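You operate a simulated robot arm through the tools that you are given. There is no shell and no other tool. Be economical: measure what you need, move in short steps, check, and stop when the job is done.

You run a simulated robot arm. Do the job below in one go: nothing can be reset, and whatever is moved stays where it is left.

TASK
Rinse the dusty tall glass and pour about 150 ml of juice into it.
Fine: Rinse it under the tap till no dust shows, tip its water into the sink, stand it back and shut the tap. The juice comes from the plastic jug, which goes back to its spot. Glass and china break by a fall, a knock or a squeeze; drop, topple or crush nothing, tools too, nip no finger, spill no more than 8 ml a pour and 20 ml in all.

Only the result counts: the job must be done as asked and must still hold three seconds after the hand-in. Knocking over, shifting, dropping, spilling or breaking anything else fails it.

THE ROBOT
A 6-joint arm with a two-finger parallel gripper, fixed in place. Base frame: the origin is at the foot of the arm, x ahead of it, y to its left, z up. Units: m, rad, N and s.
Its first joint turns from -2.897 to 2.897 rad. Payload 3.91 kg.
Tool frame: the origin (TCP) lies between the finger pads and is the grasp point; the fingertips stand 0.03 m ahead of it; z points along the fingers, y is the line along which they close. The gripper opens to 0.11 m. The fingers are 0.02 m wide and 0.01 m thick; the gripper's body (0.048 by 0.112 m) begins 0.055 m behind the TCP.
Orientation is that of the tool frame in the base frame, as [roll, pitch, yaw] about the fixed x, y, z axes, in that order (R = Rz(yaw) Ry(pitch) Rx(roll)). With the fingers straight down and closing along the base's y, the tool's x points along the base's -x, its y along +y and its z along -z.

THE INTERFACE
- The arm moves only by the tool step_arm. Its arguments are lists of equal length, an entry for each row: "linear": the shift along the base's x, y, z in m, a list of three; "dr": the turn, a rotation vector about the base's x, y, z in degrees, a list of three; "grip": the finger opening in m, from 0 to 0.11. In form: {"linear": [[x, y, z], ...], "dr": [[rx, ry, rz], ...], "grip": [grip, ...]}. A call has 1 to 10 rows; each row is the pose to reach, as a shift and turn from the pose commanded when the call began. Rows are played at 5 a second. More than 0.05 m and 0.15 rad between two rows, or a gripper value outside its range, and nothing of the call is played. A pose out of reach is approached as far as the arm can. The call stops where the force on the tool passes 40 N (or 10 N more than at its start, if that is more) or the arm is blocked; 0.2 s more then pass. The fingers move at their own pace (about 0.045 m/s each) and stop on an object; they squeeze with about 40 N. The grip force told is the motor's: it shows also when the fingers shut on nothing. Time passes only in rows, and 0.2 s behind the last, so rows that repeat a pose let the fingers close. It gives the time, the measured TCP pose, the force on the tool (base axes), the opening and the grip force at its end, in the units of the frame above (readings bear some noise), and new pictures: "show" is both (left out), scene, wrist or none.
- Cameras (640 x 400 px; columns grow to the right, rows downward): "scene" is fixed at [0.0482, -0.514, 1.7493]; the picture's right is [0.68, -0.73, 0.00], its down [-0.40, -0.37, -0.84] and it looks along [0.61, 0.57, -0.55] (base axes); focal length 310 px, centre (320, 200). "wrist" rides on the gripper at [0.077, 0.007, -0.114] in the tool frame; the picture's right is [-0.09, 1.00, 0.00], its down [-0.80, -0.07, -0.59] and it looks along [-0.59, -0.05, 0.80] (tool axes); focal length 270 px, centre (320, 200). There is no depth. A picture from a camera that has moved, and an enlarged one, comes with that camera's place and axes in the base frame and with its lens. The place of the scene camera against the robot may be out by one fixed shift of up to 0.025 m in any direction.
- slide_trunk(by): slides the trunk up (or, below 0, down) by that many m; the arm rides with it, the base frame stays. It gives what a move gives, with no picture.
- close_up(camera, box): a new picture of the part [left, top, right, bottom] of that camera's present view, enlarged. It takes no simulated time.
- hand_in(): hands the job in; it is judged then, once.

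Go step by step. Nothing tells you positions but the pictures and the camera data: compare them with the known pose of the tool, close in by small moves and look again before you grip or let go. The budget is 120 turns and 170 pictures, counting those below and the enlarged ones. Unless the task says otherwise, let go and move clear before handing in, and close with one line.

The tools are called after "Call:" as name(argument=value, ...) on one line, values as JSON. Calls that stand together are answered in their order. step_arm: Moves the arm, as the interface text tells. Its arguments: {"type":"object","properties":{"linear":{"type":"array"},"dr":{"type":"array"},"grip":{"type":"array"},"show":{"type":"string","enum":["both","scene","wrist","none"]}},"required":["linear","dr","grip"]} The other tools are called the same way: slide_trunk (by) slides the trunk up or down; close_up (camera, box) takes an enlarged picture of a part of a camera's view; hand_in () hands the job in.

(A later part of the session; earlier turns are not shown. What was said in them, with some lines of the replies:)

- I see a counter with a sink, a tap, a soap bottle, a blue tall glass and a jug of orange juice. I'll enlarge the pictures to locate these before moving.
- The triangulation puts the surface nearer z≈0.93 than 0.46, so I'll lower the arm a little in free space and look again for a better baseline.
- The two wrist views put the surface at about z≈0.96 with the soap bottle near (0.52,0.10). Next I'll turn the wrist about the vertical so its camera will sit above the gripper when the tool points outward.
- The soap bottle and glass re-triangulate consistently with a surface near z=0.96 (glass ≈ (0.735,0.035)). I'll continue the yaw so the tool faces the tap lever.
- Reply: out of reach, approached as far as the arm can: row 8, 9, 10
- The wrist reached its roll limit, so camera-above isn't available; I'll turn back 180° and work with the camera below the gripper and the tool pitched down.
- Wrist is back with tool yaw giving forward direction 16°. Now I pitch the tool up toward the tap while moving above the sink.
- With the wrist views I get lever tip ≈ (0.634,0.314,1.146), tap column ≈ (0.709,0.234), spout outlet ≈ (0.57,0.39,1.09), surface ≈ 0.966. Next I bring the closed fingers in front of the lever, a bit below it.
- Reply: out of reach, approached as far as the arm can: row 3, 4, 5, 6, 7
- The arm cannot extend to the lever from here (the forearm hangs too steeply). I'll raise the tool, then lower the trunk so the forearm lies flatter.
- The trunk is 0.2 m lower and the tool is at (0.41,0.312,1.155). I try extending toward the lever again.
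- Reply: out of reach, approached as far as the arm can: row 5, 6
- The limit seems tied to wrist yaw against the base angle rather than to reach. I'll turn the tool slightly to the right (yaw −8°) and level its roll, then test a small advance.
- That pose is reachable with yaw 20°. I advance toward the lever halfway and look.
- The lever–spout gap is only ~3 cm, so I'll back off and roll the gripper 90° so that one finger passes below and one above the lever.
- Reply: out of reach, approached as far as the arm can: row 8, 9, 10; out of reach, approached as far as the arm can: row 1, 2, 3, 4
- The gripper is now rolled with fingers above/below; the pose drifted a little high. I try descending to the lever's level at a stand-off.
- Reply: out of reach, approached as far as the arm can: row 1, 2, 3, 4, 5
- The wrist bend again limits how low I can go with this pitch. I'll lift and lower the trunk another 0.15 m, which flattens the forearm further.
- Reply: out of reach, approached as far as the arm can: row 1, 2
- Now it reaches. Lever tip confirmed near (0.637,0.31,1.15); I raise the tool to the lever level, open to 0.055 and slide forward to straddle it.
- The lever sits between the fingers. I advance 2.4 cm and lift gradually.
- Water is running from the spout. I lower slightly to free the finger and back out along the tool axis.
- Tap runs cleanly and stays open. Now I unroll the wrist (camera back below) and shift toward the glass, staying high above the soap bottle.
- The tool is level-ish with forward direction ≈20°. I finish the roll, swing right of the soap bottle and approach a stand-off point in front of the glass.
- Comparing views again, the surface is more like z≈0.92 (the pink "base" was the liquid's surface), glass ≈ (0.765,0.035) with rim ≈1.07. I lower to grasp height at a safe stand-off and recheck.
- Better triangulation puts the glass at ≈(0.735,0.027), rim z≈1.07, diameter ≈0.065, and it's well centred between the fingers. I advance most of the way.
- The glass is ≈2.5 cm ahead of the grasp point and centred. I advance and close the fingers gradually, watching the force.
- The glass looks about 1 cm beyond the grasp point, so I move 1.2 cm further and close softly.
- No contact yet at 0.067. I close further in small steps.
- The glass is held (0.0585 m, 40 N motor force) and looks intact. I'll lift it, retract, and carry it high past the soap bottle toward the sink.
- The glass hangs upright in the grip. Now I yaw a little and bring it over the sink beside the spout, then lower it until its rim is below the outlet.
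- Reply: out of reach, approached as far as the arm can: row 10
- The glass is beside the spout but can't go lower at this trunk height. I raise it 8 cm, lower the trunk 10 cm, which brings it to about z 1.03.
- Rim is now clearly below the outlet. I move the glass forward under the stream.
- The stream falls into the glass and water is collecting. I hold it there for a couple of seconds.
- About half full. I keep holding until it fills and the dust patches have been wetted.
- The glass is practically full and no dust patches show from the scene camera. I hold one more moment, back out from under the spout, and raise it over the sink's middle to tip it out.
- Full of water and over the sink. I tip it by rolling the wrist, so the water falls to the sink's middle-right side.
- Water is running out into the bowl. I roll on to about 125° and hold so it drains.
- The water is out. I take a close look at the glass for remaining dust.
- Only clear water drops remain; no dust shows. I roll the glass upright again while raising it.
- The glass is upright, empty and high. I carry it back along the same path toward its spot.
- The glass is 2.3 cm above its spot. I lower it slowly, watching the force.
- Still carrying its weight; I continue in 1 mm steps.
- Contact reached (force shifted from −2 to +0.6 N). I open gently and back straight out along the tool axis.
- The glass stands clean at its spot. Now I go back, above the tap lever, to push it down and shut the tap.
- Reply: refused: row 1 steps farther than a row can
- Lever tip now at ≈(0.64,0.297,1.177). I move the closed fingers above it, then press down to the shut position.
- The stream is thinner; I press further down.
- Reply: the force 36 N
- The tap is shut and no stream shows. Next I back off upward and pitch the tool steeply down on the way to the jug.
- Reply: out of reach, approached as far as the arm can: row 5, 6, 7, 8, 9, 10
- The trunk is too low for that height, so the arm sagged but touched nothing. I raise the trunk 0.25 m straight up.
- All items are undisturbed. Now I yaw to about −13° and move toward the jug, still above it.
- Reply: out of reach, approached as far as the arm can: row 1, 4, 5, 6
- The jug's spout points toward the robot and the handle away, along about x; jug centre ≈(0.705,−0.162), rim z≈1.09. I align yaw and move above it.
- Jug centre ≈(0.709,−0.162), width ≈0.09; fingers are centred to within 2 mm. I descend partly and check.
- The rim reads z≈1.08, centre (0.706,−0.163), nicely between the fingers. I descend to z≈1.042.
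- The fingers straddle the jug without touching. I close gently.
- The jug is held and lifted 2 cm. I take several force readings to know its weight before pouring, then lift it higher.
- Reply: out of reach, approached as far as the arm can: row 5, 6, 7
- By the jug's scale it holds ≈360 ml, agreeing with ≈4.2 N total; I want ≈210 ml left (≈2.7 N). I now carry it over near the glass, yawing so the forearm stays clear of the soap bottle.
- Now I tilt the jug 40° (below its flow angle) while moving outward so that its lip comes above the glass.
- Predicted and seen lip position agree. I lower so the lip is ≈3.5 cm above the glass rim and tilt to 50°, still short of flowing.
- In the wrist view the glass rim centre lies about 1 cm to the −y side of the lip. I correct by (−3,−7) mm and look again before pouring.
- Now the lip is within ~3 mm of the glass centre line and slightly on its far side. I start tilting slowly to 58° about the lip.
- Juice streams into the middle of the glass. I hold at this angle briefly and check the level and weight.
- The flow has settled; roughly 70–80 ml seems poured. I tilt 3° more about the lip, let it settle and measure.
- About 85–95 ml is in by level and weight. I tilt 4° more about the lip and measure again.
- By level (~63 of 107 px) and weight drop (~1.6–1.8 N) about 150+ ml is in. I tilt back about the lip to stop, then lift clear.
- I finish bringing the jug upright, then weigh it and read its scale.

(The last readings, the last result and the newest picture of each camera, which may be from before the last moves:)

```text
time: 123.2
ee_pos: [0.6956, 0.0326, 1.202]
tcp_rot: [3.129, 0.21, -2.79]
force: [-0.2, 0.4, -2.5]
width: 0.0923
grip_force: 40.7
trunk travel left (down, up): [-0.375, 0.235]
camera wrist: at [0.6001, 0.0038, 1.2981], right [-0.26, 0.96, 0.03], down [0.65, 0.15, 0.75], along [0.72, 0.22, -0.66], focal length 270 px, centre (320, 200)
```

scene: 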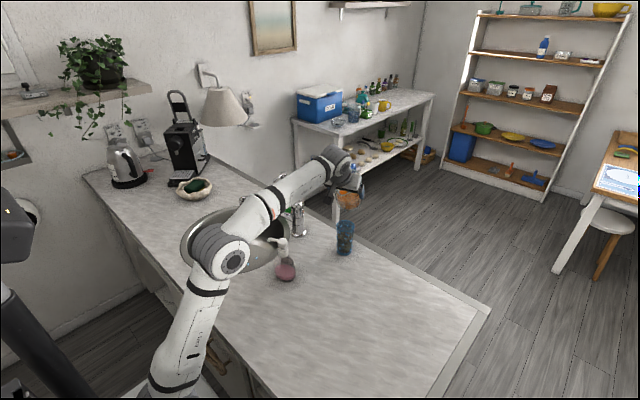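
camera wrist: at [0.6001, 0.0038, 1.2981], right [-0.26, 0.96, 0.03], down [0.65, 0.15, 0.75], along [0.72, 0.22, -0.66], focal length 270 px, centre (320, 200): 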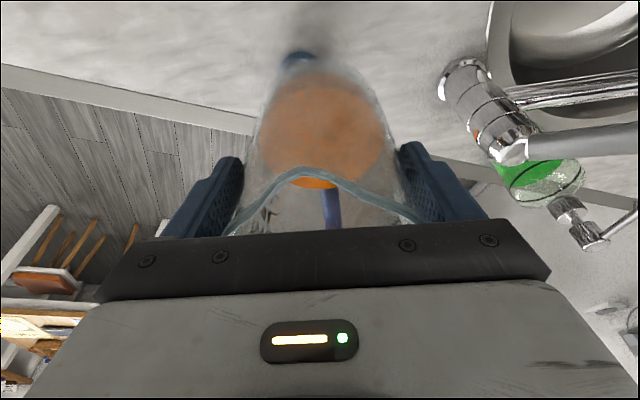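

Weight suggests roughly 150–180 ml poured. I take close-ups of the jug's scale and of the glass.

Call:
close_up(camera="scene", box=[355, 190, 397, 232])

Call:
close_up(camera="scene", box=[358, 195, 398, 230])

Call:
close_up(camera="scene", box=[355, 218, 400, 260])

```text
9.52 times, centred on (376, 211) of scene
camera zoom: at [0.0482, -0.514, 1.7493], right [0.68, -0.73, 0.0], down [-0.4, -0.37, -0.84], along [0.61, 0.57, -0.55], focal length 2952 px, centre (-213, 95)
```

zoom: 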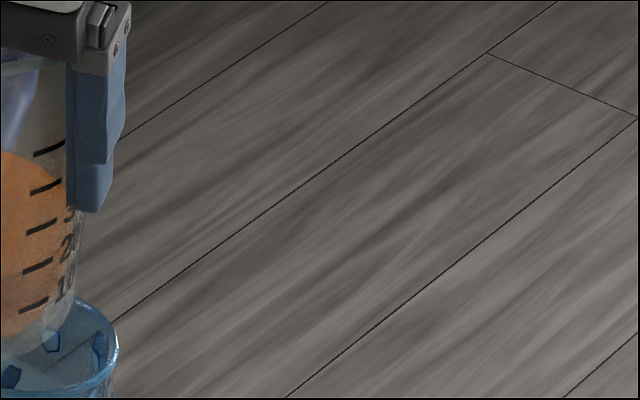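

```text
11.43 times, centred on (378, 212) of scene
camera zoom: at [0.0482, -0.514, 1.7493], right [0.68, -0.73, 0.0], down [-0.4, -0.37, -0.84], along [0.61, 0.57, -0.55], focal length 3542 px, centre (-343, 57)
```

zoom: 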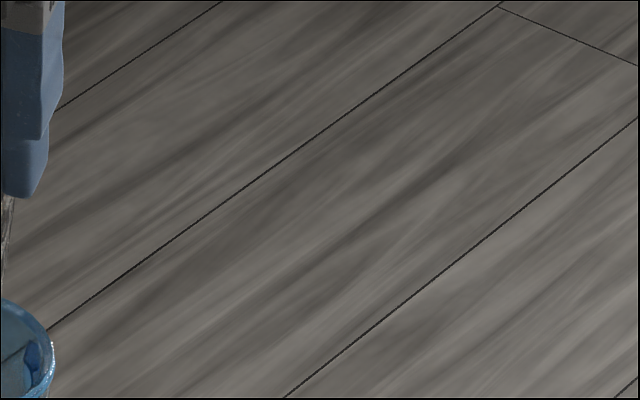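

```text
9.52 times, centred on (378, 239) of scene
camera zoom: at [0.0482, -0.514, 1.7493], right [0.68, -0.73, 0.0], down [-0.4, -0.37, -0.84], along [0.61, 0.57, -0.55], focal length 2952 px, centre (-228, -171)
```

zoom: 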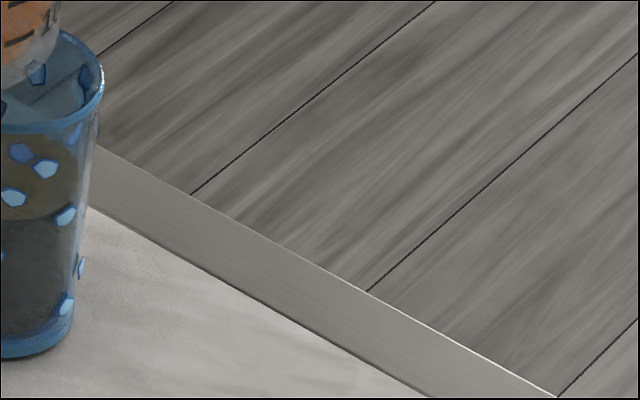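

I aimed the boxes wrongly; I retake them over the jug and the glass.

Call:
close_up(camera="scene", box=[318, 192, 358, 230])

Call:
close_up(camera="scene", box=[326, 218, 366, 258])

```text
10.53 times, centred on (338, 211) of scene
camera zoom: at [0.0482, -0.514, 1.7493], right [0.68, -0.73, 0.0], down [-0.4, -0.37, -0.84], along [0.61, 0.57, -0.55], focal length 3263 px, centre (130, 84)
```

zoom: 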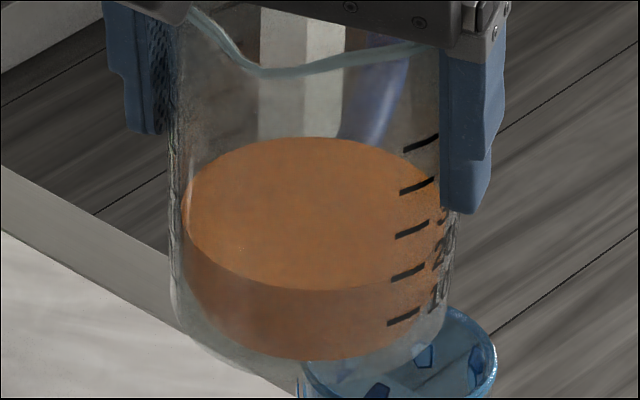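

```text
10.00 times, centred on (346, 238) of scene
camera zoom: at [0.0482, -0.514, 1.7493], right [0.68, -0.73, 0.0], down [-0.4, -0.37, -0.84], along [0.61, 0.57, -0.55], focal length 3099 px, centre (60, -180)
```

zoom: 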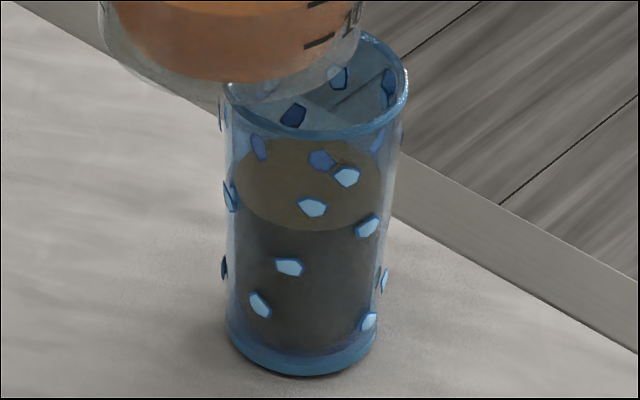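

Scale: ≈355 ml before, ≈210 ml now, so ≈150 ml poured with nothing spilt. I carry the jug back to its spot.

Call:
step_arm(linear=[[0, -0.015, 0], [0, -0.045, 0], [0, -0.075, 0], [0, -0.105, 0], [0, -0.135, 0], [0.002, -0.165, 0], [0.004, -0.185, 0], [0.006, -0.196, 0], [0.012, -0.196, -0.03], [0.0128, -0.1962, -0.06]], dr=[[0, 0, -3], [0, 0, -7], [0, 0, -11], [0, 0, -15], [0, 0, -19], [0, 0, -22], [0, 0, -23], [0, 0, -23], [0, 0, -23], [0, 0, -23]], grip=[0.082, 0.082, 0.082, 0.082, 0.082, 0.082, 0.082, 0.082, 0.082, 0.082], show="none")

Call:
step_arm(linear=[[0, 0, -0.03], [0, 0, -0.055], [0, 0, -0.075], [0, 0, -0.085], [0, 0, -0.085]], dr=[[0, 0, 0], [0, 0, 0], [0, 0, 0], [0, 0, 0], [0, 0, 0]], grip=[0.082, 0.082, 0.082, 0.082, 0.082], show="scene")

```text
time: 125.4
ee_pos: [0.707, -0.1629, 1.1416]
tcp_rot: [3.128, 0.211, 3.087]
force: [0.0, 0.5, -2.0]
width: 0.0924
grip_force: 39.7
trunk travel left (down, up): [-0.375, 0.235]
```

```text
time: 126.6
ee_pos: [0.7079, -0.1637, 1.0552]
tcp_rot: [3.128, 0.211, 3.091]
force: [0.0, -0.1, -3.9]
width: 0.0923
grip_force: 40.4
trunk travel left (down, up): [-0.375, 0.235]
```

scene: 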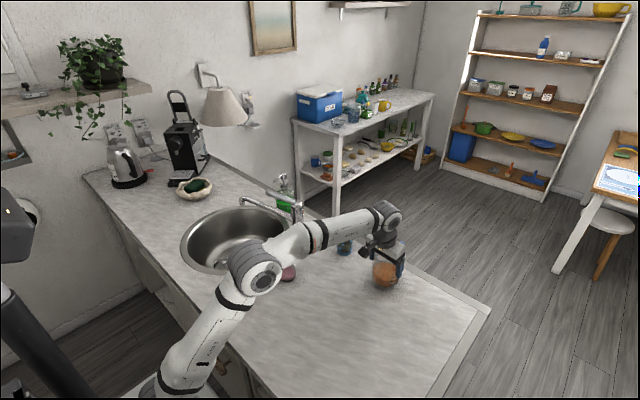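

Jug is 1.2 cm above the counter at its spot. I lower it gently until contact.

Call:
step_arm(linear=[[0, 0, -0.005], [0, 0, -0.009], [0, 0, -0.0105], [0, 0, -0.0105]], dr=[[0, 0, 0], [0, 0, 0], [0, 0, 0], [0, 0, 0]], grip=[0.082, 0.082, 0.082, 0.082], show="none")

Call:
step_arm(linear=[[0, 0, -0.0008], [0, 0, -0.0015]], dr=[[0, 0, 0], [0, 0, 0]], grip=[0.082, 0.082], show="none")

```text
time: 127.6
ee_pos: [0.7066, -0.1646, 1.0479]
tcp_rot: [3.128, 0.211, 3.089]
force: [0.7, -1.2, -3.4]
width: 0.0926
grip_force: 39.9
trunk travel left (down, up): [-0.375, 0.235]
```

```text
time: 128.2
ee_pos: [0.7077, -0.1646, 1.0447]
tcp_rot: [3.128, 0.212, 3.089]
force: [-0.5, -0.2, -3.2]
width: 0.0926
grip_force: 40.1
trunk travel left (down, up): [-0.375, 0.235]
```

Call:
step_arm(linear=[[0, 0, -0.0008], [0, 0, -0.0015], [0, 0, -0.0015]], dr=[[0, 0, 0], [0, 0, 0], [0, 0, 0]], grip=[0.082, 0.082, 0.082], show="none")

Call:
step_arm(linear=[[0, 0, -0.0005], [0, 0, -0.0005]], dr=[[0, 0, 0], [0, 0, 0]], grip=[0.082, 0.082], show="none")

```text
time: 129.0
ee_pos: [0.7073, -0.1644, 1.046]
tcp_rot: [3.128, 0.213, 3.09]
force: [1.9, -1.4, 2.0]
width: 0.0921
grip_force: 40.2
trunk travel left (down, up): [-0.375, 0.235]
```

```text
time: 129.6
ee_pos: [0.7075, -0.166, 1.0438]
tcp_rot: [3.128, 0.212, 3.09]
force: [2.9, -2.6, 6.5]
width: 0.0924
grip_force: 39.9
trunk travel left (down, up): [-0.375, 0.235]
```

The jug is standing (force now upward). I open the fingers and rise straight up.

Call:
step_arm(linear=[[0, 0, 0.0005], [0, 0, 0.0005], [0, 0, 0.0005], [0, 0, 0.0005], [0, 0, 0.02], [0, 0, 0.05], [0, 0, 0.09], [0, 0, 0.13]], dr=[[0, 0, 0], [0, 0, 0], [0, 0, 0], [0, 0, 0], [0, 0, 0], [0, 0, 0], [0, 0, 0], [0, 0, 0]], grip=[0.098, 0.106, 0.11, 0.11, 0.11, 0.11, 0.11, 0.11])

Call:
step_arm(linear=[[-0.03, 0, 0.02], [-0.07, 0, 0.04], [-0.11, 0, 0.06], [-0.15, 0, 0.08], [-0.19, 0, 0.09], [-0.23, 0, 0.1], [-0.26, 0, 0.1]], dr=[[0, 0, 0], [0, 0, 0], [0, 0, 0], [0, 0, 0], [0, 0, 0], [0, 0, 0], [0, 0, 0]], grip=[0.11, 0.11, 0.11, 0.11, 0.11, 0.11, 0.11], show="scene")

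Call:
close_up(camera="scene", box=[180, 160, 440, 320])

Call:
close_up(camera="scene", box=[310, 200, 430, 310])

```text
time: 131.4
ee_pos: [0.7062, -0.1642, 1.1732]
tcp_rot: [3.128, 0.211, 3.088]
force: [-0.1, 0.5, 0.7]
width: 0.11
grip_force: 0.0
trunk travel left (down, up): [-0.375, 0.235]
camera wrist: at [0.6077, -0.1538, 1.2684], right [0.14, 0.99, 0.03], down [0.65, -0.11, 0.75], along [0.74, -0.08, -0.66], focal length 270 px, centre (320, 200)
```

scene: 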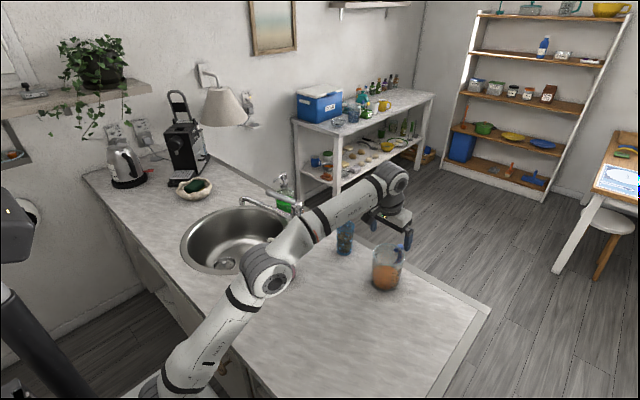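
wrist: 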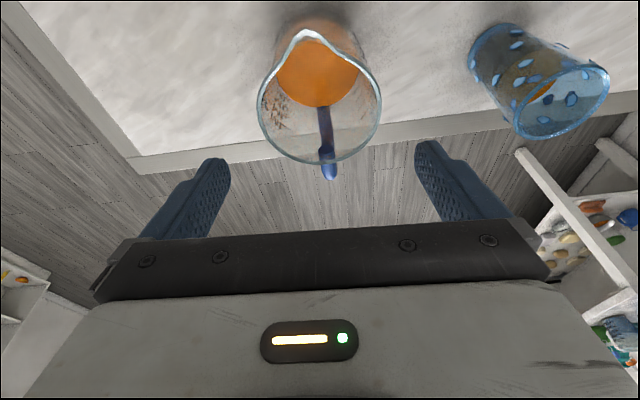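

```text
time: 133.0
ee_pos: [0.4456, -0.1632, 1.2759]
tcp_rot: [3.129, 0.211, 3.091]
force: [-0.3, 0.2, 0.2]
width: 0.1097
grip_force: 0.1
trunk travel left (down, up): [-0.375, 0.235]
```

scene: 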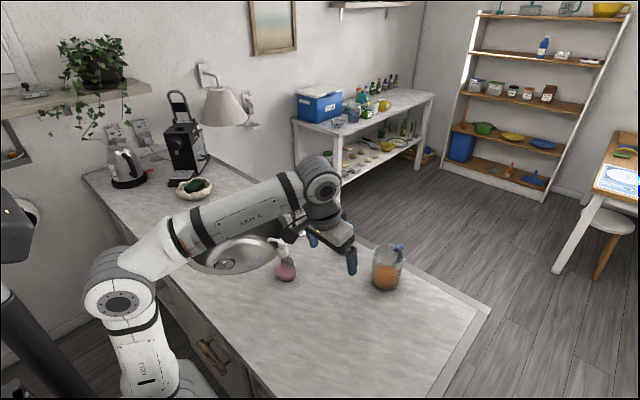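

```text
2.46 times, centred on (310, 240) of scene
camera zoom: at [0.0482, -0.514, 1.7493], right [0.68, -0.73, 0.0], down [-0.4, -0.37, -0.84], along [0.61, 0.57, -0.55], focal length 763 px, centre (345, 102)
```

zoom: 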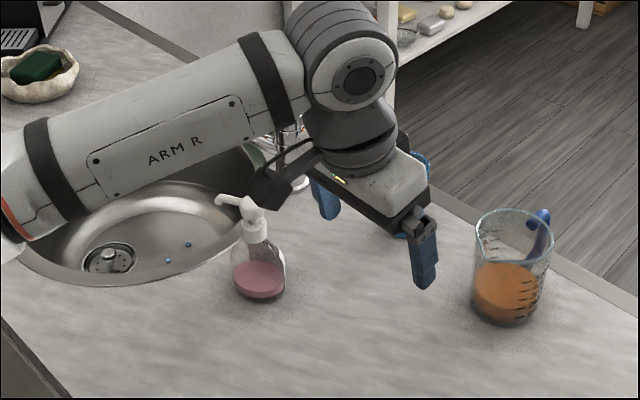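

```text
3.64 times, centred on (370, 255) of scene
camera zoom: at [0.0482, -0.514, 1.7493], right [0.68, -0.73, 0.0], down [-0.4, -0.37, -0.84], along [0.61, 0.57, -0.55], focal length 1127 px, centre (138, 0)
```

zoom: 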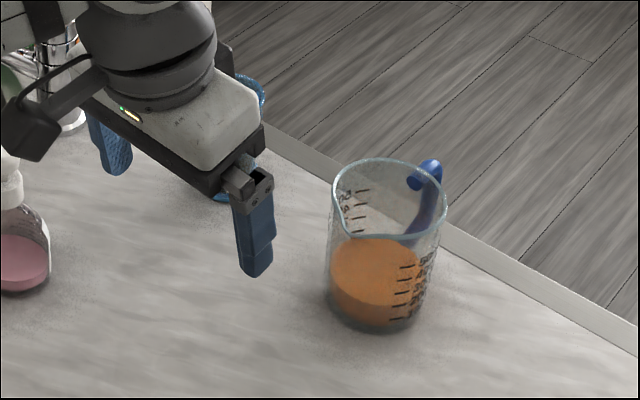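

The jug is back on its spot, the glass stands with about 150 ml of juice, the tap is shut, no spill shows, and the gripper is empty and clear. I hand in.

Call:
hand_in()

```text
The job is handed in.
```

The glass is rinsed until no dust showed, emptied into the sink and back on its spot with about 150 ml of juice, judging by the jug's scale. The tap is shut, the jug is back in its place, and I saw nothing spilt or broken.
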